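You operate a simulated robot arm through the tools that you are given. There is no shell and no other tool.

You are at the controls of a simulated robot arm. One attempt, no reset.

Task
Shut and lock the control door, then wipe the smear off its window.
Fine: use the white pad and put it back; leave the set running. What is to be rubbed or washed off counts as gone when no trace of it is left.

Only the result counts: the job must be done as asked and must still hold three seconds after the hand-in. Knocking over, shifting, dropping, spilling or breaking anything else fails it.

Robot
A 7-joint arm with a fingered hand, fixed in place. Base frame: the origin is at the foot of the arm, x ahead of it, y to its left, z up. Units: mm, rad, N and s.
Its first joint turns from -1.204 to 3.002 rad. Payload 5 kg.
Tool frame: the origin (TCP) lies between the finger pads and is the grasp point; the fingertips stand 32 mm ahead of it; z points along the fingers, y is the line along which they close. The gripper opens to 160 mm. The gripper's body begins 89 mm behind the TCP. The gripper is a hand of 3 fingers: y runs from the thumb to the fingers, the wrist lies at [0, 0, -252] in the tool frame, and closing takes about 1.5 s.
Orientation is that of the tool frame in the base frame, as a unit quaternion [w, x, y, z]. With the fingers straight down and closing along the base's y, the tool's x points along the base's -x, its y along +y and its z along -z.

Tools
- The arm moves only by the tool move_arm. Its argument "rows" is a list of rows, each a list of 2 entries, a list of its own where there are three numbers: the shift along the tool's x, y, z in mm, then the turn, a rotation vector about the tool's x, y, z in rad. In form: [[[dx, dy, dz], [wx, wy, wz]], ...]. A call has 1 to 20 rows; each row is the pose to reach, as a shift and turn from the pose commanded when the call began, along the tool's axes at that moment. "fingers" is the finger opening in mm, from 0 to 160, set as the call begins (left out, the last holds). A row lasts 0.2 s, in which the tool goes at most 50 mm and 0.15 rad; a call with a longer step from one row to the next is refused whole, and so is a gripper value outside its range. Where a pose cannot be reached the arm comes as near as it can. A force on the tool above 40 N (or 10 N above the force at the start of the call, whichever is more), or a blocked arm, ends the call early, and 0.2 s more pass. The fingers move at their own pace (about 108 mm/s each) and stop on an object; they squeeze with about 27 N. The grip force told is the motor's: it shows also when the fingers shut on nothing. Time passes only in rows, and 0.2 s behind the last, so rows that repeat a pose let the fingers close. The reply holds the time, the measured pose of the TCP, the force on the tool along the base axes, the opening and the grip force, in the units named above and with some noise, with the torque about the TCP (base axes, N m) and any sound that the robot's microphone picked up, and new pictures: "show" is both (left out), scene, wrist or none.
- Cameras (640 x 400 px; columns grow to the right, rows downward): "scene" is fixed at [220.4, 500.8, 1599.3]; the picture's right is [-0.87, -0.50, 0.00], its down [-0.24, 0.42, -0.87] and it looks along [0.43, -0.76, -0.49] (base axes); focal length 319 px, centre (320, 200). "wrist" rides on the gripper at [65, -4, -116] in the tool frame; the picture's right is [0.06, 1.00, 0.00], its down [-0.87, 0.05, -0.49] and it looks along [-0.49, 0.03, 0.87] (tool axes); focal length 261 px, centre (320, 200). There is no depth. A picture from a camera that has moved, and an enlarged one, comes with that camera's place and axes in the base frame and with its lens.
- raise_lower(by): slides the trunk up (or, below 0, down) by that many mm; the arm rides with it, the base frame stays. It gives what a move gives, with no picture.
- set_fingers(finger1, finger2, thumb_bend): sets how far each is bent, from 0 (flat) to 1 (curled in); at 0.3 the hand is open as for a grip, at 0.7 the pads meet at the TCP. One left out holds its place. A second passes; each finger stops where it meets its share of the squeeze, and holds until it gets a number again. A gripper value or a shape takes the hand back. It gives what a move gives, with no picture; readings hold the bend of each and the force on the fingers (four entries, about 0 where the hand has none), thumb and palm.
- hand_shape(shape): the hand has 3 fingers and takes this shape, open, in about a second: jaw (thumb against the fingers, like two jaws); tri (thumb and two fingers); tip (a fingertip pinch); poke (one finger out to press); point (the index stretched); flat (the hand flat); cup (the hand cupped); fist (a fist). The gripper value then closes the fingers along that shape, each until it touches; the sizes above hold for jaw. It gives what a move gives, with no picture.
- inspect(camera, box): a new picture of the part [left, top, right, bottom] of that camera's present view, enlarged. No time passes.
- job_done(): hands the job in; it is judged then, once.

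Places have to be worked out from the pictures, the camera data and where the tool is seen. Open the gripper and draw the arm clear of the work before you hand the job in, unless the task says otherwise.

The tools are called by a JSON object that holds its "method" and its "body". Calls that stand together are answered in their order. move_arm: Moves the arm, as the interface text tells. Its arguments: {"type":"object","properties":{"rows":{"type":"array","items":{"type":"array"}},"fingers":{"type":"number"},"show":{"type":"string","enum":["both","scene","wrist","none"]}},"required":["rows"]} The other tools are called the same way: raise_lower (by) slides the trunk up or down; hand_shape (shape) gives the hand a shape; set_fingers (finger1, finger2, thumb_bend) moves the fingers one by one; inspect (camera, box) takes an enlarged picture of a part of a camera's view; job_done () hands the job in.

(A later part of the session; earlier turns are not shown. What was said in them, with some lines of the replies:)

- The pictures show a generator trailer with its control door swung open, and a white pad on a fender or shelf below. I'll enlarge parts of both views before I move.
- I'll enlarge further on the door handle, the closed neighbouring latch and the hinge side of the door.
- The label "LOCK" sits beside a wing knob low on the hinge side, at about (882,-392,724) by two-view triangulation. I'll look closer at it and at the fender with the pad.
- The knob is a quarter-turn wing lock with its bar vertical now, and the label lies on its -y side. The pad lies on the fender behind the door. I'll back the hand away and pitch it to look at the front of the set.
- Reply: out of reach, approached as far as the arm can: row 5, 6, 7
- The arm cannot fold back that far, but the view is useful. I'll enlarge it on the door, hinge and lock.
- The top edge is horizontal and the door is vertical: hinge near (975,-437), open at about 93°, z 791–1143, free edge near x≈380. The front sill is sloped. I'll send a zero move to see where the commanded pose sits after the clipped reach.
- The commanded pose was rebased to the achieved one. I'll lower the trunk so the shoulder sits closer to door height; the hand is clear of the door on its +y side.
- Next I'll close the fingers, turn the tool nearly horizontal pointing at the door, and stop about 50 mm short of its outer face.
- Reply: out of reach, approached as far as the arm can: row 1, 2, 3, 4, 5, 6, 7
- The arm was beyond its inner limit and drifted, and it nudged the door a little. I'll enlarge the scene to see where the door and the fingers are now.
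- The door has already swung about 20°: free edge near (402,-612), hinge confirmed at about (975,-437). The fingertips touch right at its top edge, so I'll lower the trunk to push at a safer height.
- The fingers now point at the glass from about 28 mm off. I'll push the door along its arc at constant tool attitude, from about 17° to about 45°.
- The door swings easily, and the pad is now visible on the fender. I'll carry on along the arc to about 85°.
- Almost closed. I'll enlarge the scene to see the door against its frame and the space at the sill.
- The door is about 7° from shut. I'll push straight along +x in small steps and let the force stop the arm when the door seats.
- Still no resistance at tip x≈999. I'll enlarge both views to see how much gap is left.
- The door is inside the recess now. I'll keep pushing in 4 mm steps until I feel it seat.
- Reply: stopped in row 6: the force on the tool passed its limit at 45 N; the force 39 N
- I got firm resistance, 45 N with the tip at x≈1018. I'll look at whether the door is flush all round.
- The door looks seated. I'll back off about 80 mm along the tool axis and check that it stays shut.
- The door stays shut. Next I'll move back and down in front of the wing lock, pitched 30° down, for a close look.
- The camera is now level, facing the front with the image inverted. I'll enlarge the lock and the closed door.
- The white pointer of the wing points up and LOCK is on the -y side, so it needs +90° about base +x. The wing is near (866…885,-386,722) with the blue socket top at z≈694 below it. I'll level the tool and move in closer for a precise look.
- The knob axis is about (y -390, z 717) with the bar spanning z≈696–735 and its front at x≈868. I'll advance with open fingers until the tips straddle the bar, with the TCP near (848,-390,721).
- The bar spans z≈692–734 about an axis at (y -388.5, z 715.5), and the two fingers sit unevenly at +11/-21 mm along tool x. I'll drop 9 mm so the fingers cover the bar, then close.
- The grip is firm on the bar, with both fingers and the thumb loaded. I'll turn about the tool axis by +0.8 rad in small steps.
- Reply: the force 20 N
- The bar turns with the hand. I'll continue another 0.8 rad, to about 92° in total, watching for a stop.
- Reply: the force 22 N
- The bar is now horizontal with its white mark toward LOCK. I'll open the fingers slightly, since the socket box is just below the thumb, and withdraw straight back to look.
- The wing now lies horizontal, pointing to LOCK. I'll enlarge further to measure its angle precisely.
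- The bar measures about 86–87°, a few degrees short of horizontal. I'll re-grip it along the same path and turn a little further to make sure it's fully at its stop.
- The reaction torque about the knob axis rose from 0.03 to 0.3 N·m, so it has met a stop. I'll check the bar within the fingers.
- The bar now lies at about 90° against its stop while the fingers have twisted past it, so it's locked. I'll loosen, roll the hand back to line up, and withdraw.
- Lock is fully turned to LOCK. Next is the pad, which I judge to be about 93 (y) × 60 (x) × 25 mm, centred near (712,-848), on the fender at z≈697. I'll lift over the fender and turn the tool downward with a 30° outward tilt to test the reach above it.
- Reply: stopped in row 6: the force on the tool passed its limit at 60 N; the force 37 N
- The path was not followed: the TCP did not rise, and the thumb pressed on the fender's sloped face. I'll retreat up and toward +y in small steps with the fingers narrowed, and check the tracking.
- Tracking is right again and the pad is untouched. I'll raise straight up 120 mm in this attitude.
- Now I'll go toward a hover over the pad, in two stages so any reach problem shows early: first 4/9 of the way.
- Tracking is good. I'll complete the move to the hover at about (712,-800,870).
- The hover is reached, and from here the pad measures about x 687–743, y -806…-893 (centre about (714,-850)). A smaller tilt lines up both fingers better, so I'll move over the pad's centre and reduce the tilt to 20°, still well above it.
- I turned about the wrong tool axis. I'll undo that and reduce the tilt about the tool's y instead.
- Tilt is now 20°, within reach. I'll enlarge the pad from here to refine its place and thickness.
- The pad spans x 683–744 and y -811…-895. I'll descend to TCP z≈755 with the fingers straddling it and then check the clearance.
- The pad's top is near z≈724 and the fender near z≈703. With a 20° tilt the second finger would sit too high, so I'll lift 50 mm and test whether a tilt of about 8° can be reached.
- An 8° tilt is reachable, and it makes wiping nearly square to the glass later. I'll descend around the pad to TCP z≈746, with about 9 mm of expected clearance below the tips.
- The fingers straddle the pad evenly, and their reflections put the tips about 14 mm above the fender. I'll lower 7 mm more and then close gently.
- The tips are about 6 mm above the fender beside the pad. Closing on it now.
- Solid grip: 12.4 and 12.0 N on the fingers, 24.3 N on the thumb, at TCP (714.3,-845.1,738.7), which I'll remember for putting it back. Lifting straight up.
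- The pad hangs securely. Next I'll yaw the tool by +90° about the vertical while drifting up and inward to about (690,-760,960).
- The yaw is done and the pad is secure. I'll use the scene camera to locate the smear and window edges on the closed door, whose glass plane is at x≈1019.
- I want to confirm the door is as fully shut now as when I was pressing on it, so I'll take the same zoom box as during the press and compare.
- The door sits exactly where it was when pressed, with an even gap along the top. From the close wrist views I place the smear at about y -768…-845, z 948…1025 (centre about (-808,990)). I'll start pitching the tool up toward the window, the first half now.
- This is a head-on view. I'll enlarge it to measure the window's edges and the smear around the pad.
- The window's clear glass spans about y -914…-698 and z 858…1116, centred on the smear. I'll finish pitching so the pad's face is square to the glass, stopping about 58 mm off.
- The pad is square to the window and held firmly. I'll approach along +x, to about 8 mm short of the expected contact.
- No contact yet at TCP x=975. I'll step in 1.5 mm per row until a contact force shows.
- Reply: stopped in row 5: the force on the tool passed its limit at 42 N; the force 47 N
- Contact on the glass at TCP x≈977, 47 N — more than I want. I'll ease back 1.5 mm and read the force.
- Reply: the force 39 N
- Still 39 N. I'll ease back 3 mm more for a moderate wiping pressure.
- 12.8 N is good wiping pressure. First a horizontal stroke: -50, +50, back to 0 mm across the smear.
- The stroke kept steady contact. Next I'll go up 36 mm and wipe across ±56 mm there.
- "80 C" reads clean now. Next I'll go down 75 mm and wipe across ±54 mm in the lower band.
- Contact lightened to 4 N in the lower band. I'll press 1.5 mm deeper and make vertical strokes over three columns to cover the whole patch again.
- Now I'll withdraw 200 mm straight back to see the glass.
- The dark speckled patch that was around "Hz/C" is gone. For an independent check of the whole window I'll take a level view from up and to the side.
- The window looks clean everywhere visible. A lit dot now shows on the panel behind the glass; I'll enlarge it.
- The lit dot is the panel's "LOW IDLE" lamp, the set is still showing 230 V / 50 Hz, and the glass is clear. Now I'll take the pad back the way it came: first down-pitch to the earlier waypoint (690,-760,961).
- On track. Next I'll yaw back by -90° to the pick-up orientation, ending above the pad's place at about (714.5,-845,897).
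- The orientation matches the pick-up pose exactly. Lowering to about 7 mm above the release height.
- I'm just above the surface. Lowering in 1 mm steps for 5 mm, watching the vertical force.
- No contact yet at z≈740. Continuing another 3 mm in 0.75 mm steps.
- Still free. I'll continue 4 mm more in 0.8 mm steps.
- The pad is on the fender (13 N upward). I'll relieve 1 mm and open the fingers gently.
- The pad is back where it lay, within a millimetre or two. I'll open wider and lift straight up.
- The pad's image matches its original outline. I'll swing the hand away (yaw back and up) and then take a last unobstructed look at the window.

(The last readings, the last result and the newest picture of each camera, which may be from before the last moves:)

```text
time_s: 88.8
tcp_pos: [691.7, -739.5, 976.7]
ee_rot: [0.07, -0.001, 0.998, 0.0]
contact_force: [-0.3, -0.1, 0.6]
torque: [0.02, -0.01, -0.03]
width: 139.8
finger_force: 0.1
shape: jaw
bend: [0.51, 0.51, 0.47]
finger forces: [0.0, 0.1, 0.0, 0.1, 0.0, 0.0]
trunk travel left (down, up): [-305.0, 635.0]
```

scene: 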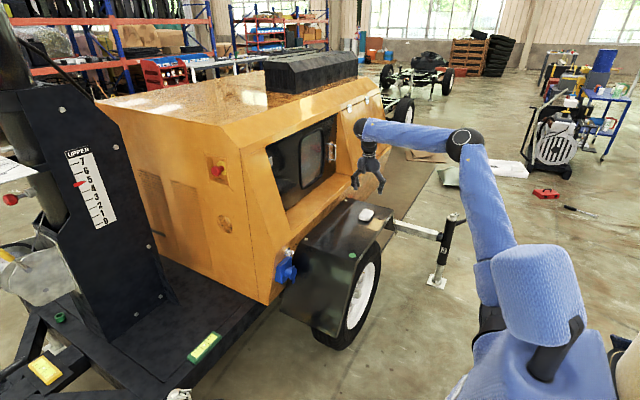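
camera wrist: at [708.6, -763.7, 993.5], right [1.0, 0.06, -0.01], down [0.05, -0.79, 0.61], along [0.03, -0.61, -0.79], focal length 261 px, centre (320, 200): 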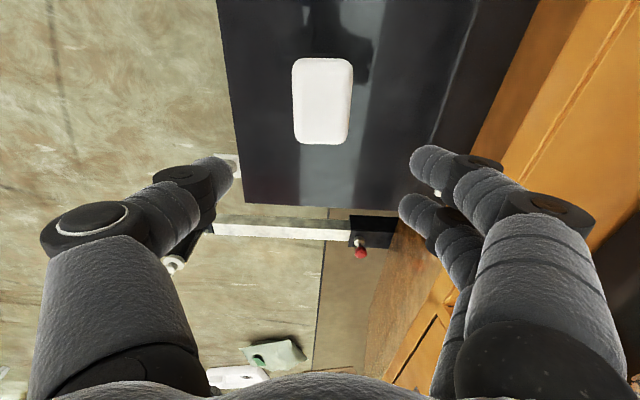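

Next I'll pitch up to a level view centred on the window with the open hand.

{"method": "move_arm", "body": {"rows": [[[0.3, -3.3, -12.3], [0, -0.1433, 0]], [[0.6, -6.7, -24.7], [0, -0.2867, 0]], [[0.9, -10, -37], [0, -0.43, 0]], [[1.1, -13.3, -49.3], [0, -0.5733, 0]], [[1.4, -16.7, -61.7], [0, -0.7167, 0]], [[1.7, -20, -74], [0, -0.86, 0]], [[1.7, -20, -74], [0, -0.86, 0]]], "fingers": 160}}

{"method": "inspect", "body": {"camera": "wrist", "box": [230, 70, 400, 250]}}

{"method": "inspect", "body": {"camera": "scene", "box": [292, 120, 332, 160]}}

{"method": "inspect", "body": {"camera": "scene", "box": [292, 150, 332, 190]}}

{"method": "inspect", "body": {"camera": "scene", "box": [270, 230, 330, 280]}}

```text
time_s: 90.4
tcp_pos: [680.5, -761.6, 1049.2]
ee_rot: [0.478, 0.0, 0.878, 0.0]
contact_force: [0.5, -0.9, 0.1]
torque: [-0.01, -0.04, 0.06]
width: 159.9
finger_force: 0.1
shape: jaw
bend: [0.3, 0.3, 0.3]
finger forces: [0.0, 0.0, 0.0, 0.0, 0.0, 0.1]
trunk travel left (down, up): [-305.0, 635.0]
camera wrist: at [547.9, -766.1, 1057.2], right [-0.03, 1.0, -0.05], down [0.06, 0.05, 1.0], along [1.0, 0.03, -0.06], focal length 261 px, centre (320, 200)
```

scene: 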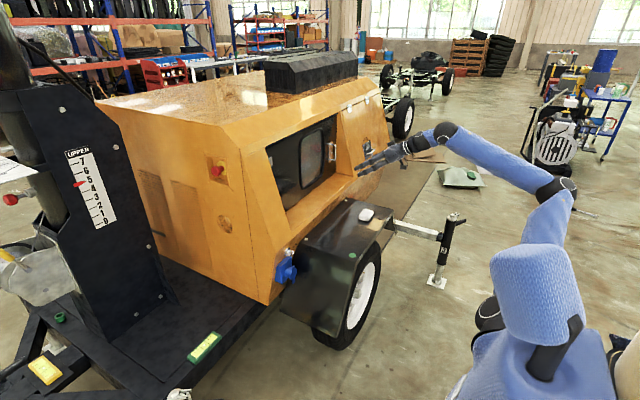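
wrist: 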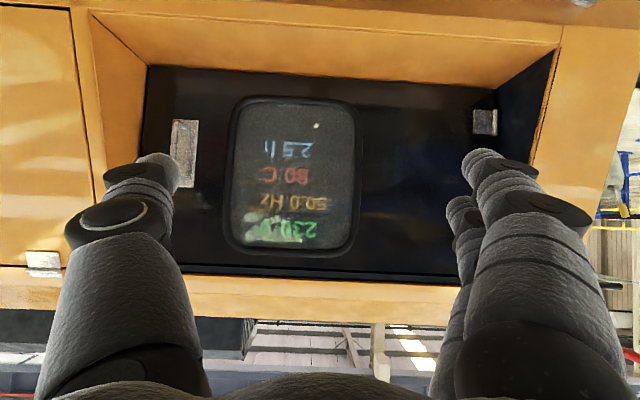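

```text
2.22 times, centred on (315, 160) of wrist
camera zoom: at [547.9, -766.1, 1057.2], right [-0.03, 1.0, -0.05], down [0.06, 0.05, 1.0], along [1.0, 0.03, -0.06], focal length 579 px, centre (331, 289)
```

zoom: 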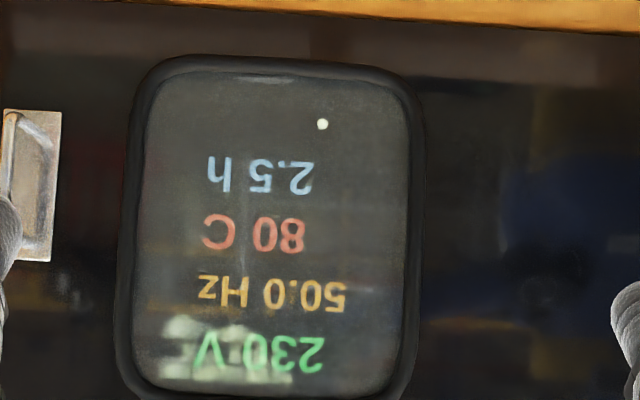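

```text
10.00 times, centred on (312, 140) of scene
camera zoom: at [220.4, 500.8, 1599.3], right [-0.87, -0.5, 0.0], down [-0.24, 0.42, -0.87], along [0.43, -0.76, -0.49], focal length 3191 px, centre (400, 800)
```

zoom: 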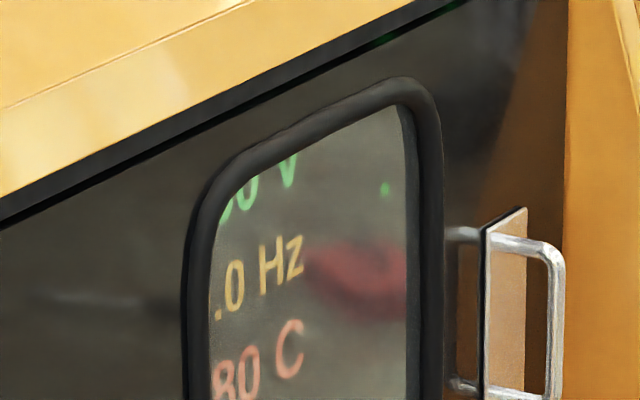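

```text
10.00 times, centred on (312, 170) of scene
camera zoom: at [220.4, 500.8, 1599.3], right [-0.87, -0.5, 0.0], down [-0.24, 0.42, -0.87], along [0.43, -0.76, -0.49], focal length 3191 px, centre (400, 500)
```

zoom: 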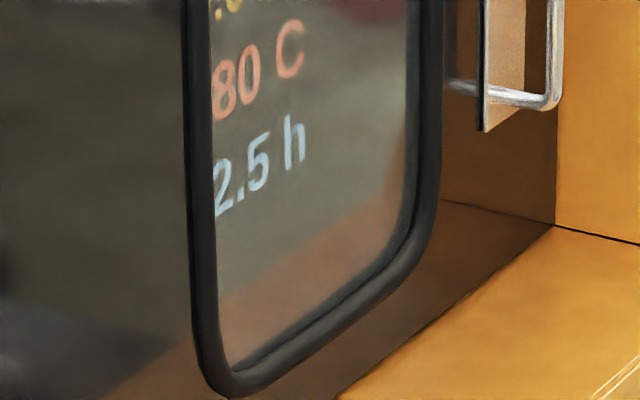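

```text
8.00 times, centred on (300, 255) of scene
camera zoom: at [220.4, 500.8, 1599.3], right [-0.87, -0.5, 0.0], down [-0.24, 0.42, -0.87], along [0.43, -0.76, -0.49], focal length 2553 px, centre (480, -240)
```

zoom: 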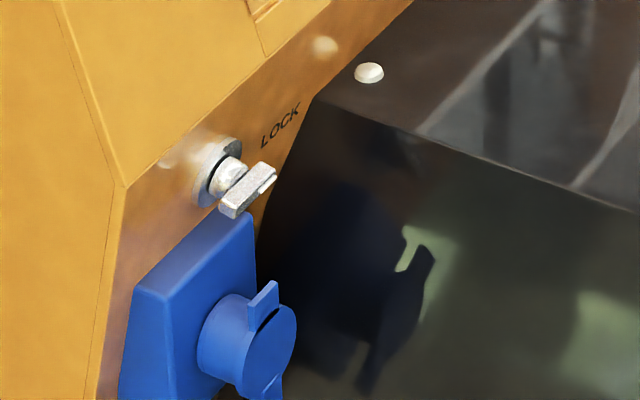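

All checks out: the glass is clear, the wing lock points at LOCK, and the door's bottom edge computes to the same x (about 1006) at both ends, so it's fully shut. I'll draw the open hand further clear before handing in.

{"method": "move_arm", "body": {"rows": [[[-5.1, 39, -15.3], [0, 0, 0]], [[-10.3, 78, -30.5], [0, 0, 0]], [[-15.4, 117, -45.8], [0, 0, 0]], [[-20.6, 156, -61], [0, 0, 0]], [[-25.7, 195, -76.3], [0, 0, 0]], [[-30.8, 234, -91.6], [0, 0, 0]], [[-36, 273, -106.8], [0, 0, 0]], [[-41.1, 312, -122.1], [0, 0, 0]], [[-41.1, 312, -122.1], [0, 0, 0]]], "fingers": 160}}

{"method": "inspect", "body": {"camera": "scene", "box": [240, 90, 420, 300]}}

```text
time_s: 92.4
tcp_pos: [601.2, -449.6, 1149.1]
ee_rot: [0.478, 0.0, 0.878, 0.0]
contact_force: [0.2, -0.1, 0.5]
torque: [-0.02, 0.0, -0.03]
width: 159.8
finger_force: 0.1
shape: jaw
bend: [0.3, 0.3, 0.3]
finger forces: [0.1, 0.0, 0.0, 0.0, 0.0, 0.1]
trunk travel left (down, up): [-305.0, 635.0]
camera wrist: at [466.8, -453.9, 1158.7], right [-0.03, 1.0, -0.05], down [0.06, 0.05, 1.0], along [1.0, 0.03, -0.06], focal length 261 px, centre (320, 200)
```

scene: 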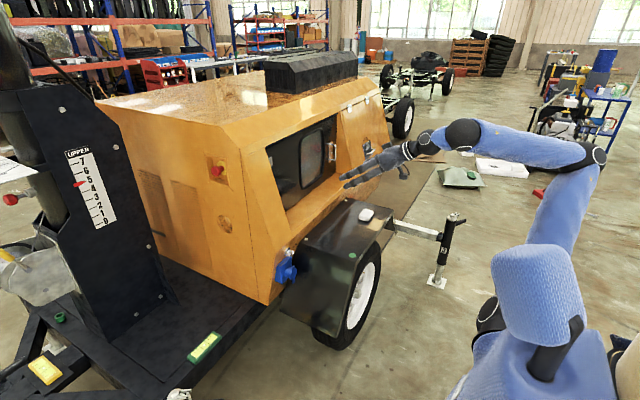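
wrist: 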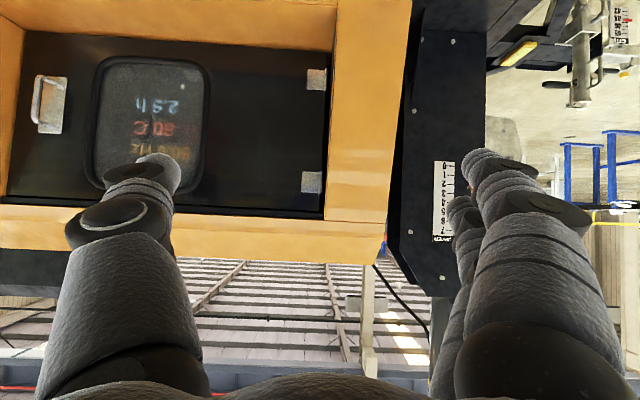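

```text
1.90 times, centred on (330, 195) of scene
camera zoom: at [220.4, 500.8, 1599.3], right [-0.87, -0.5, 0.0], down [-0.24, 0.42, -0.87], along [0.43, -0.76, -0.49], focal length 608 px, centre (301, 210)
```

zoom: 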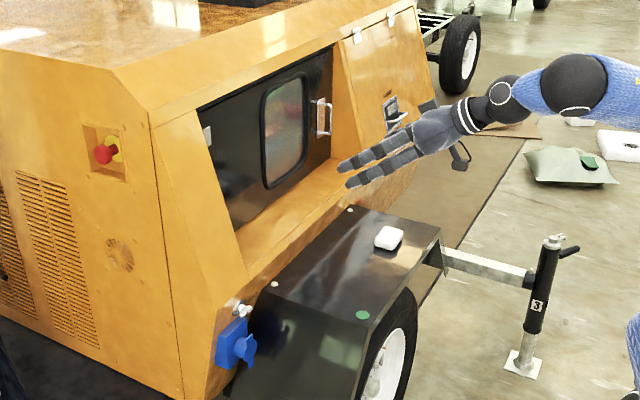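

From this angle there's a dark vertical streak in the window, so I'll enlarge it before handing in.

{"method": "inspect", "body": {"camera": "wrist", "box": [80, 40, 230, 200]}}

{"method": "inspect", "body": {"camera": "scene", "box": [292, 120, 342, 195]}}

```text
2.50 times, centred on (155, 120) of wrist
camera zoom: at [466.8, -453.9, 1158.7], right [-0.03, 1.0, -0.05], down [0.06, 0.05, 1.0], along [1.0, 0.03, -0.06], focal length 652 px, centre (732, 400)
```

zoom: 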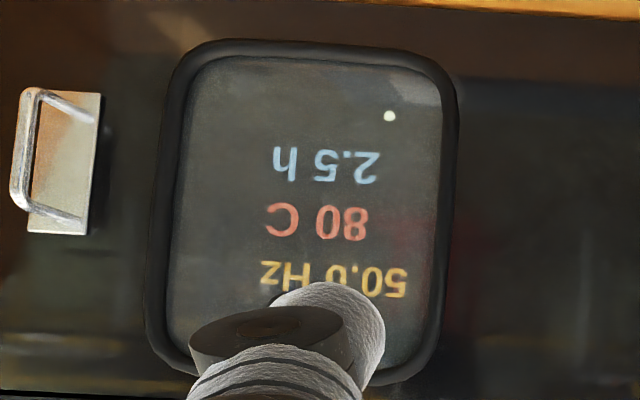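

```text
5.33 times, centred on (317, 158) of scene
camera zoom: at [220.4, 500.8, 1599.3], right [-0.87, -0.5, 0.0], down [-0.24, 0.42, -0.87], along [0.43, -0.76, -0.49], focal length 1702 px, centre (336, 427)
```

zoom: 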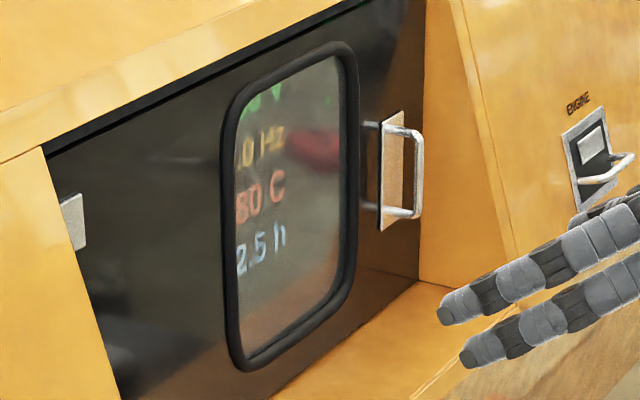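

The enlarged view shows clear, evenly grey glass, so the streak was only a downscaling artefact. The door is shut, the lock is turned to LOCK, the pad is back, the set is still running, and the open hand is clear. Handing in.

{"method": "job_done", "body": {}}

```text
The job is handed in.
```

I shut and locked the control door, wiped the smear off its window with the white pad, and handed the job in. I have no verdict back yet.

- **Door:** it seated against its stop at about 45 N. Afterwards its bottom edge sat at the same depth at the hinge and free ends, so it is shut square.
- **Lock:** I turned the wing a quarter turn to the LOCK label until it met its stop. I did not pull on the handle to test it.
- **Window:** the whole glass was wiped where the smear had been. Close views from both cameras show no trace of it.
- **Pad:** it is back on the fender within a millimetre or two of where it lay.
- **Set:** the panel still reads 230 V and 50.0 Hz. A lamp under "LOW IDLE" is lit; the open door hid that part of the panel before, so I don't know if it was on at the start.

While I was moving from the lock to the pad, the arm strayed off its path. The thumb pressed the fender's sloped face at up to 60 N before the arm stopped itself. I backed off, and nothing appeared to have shifted. The hand is open and clear of the work.
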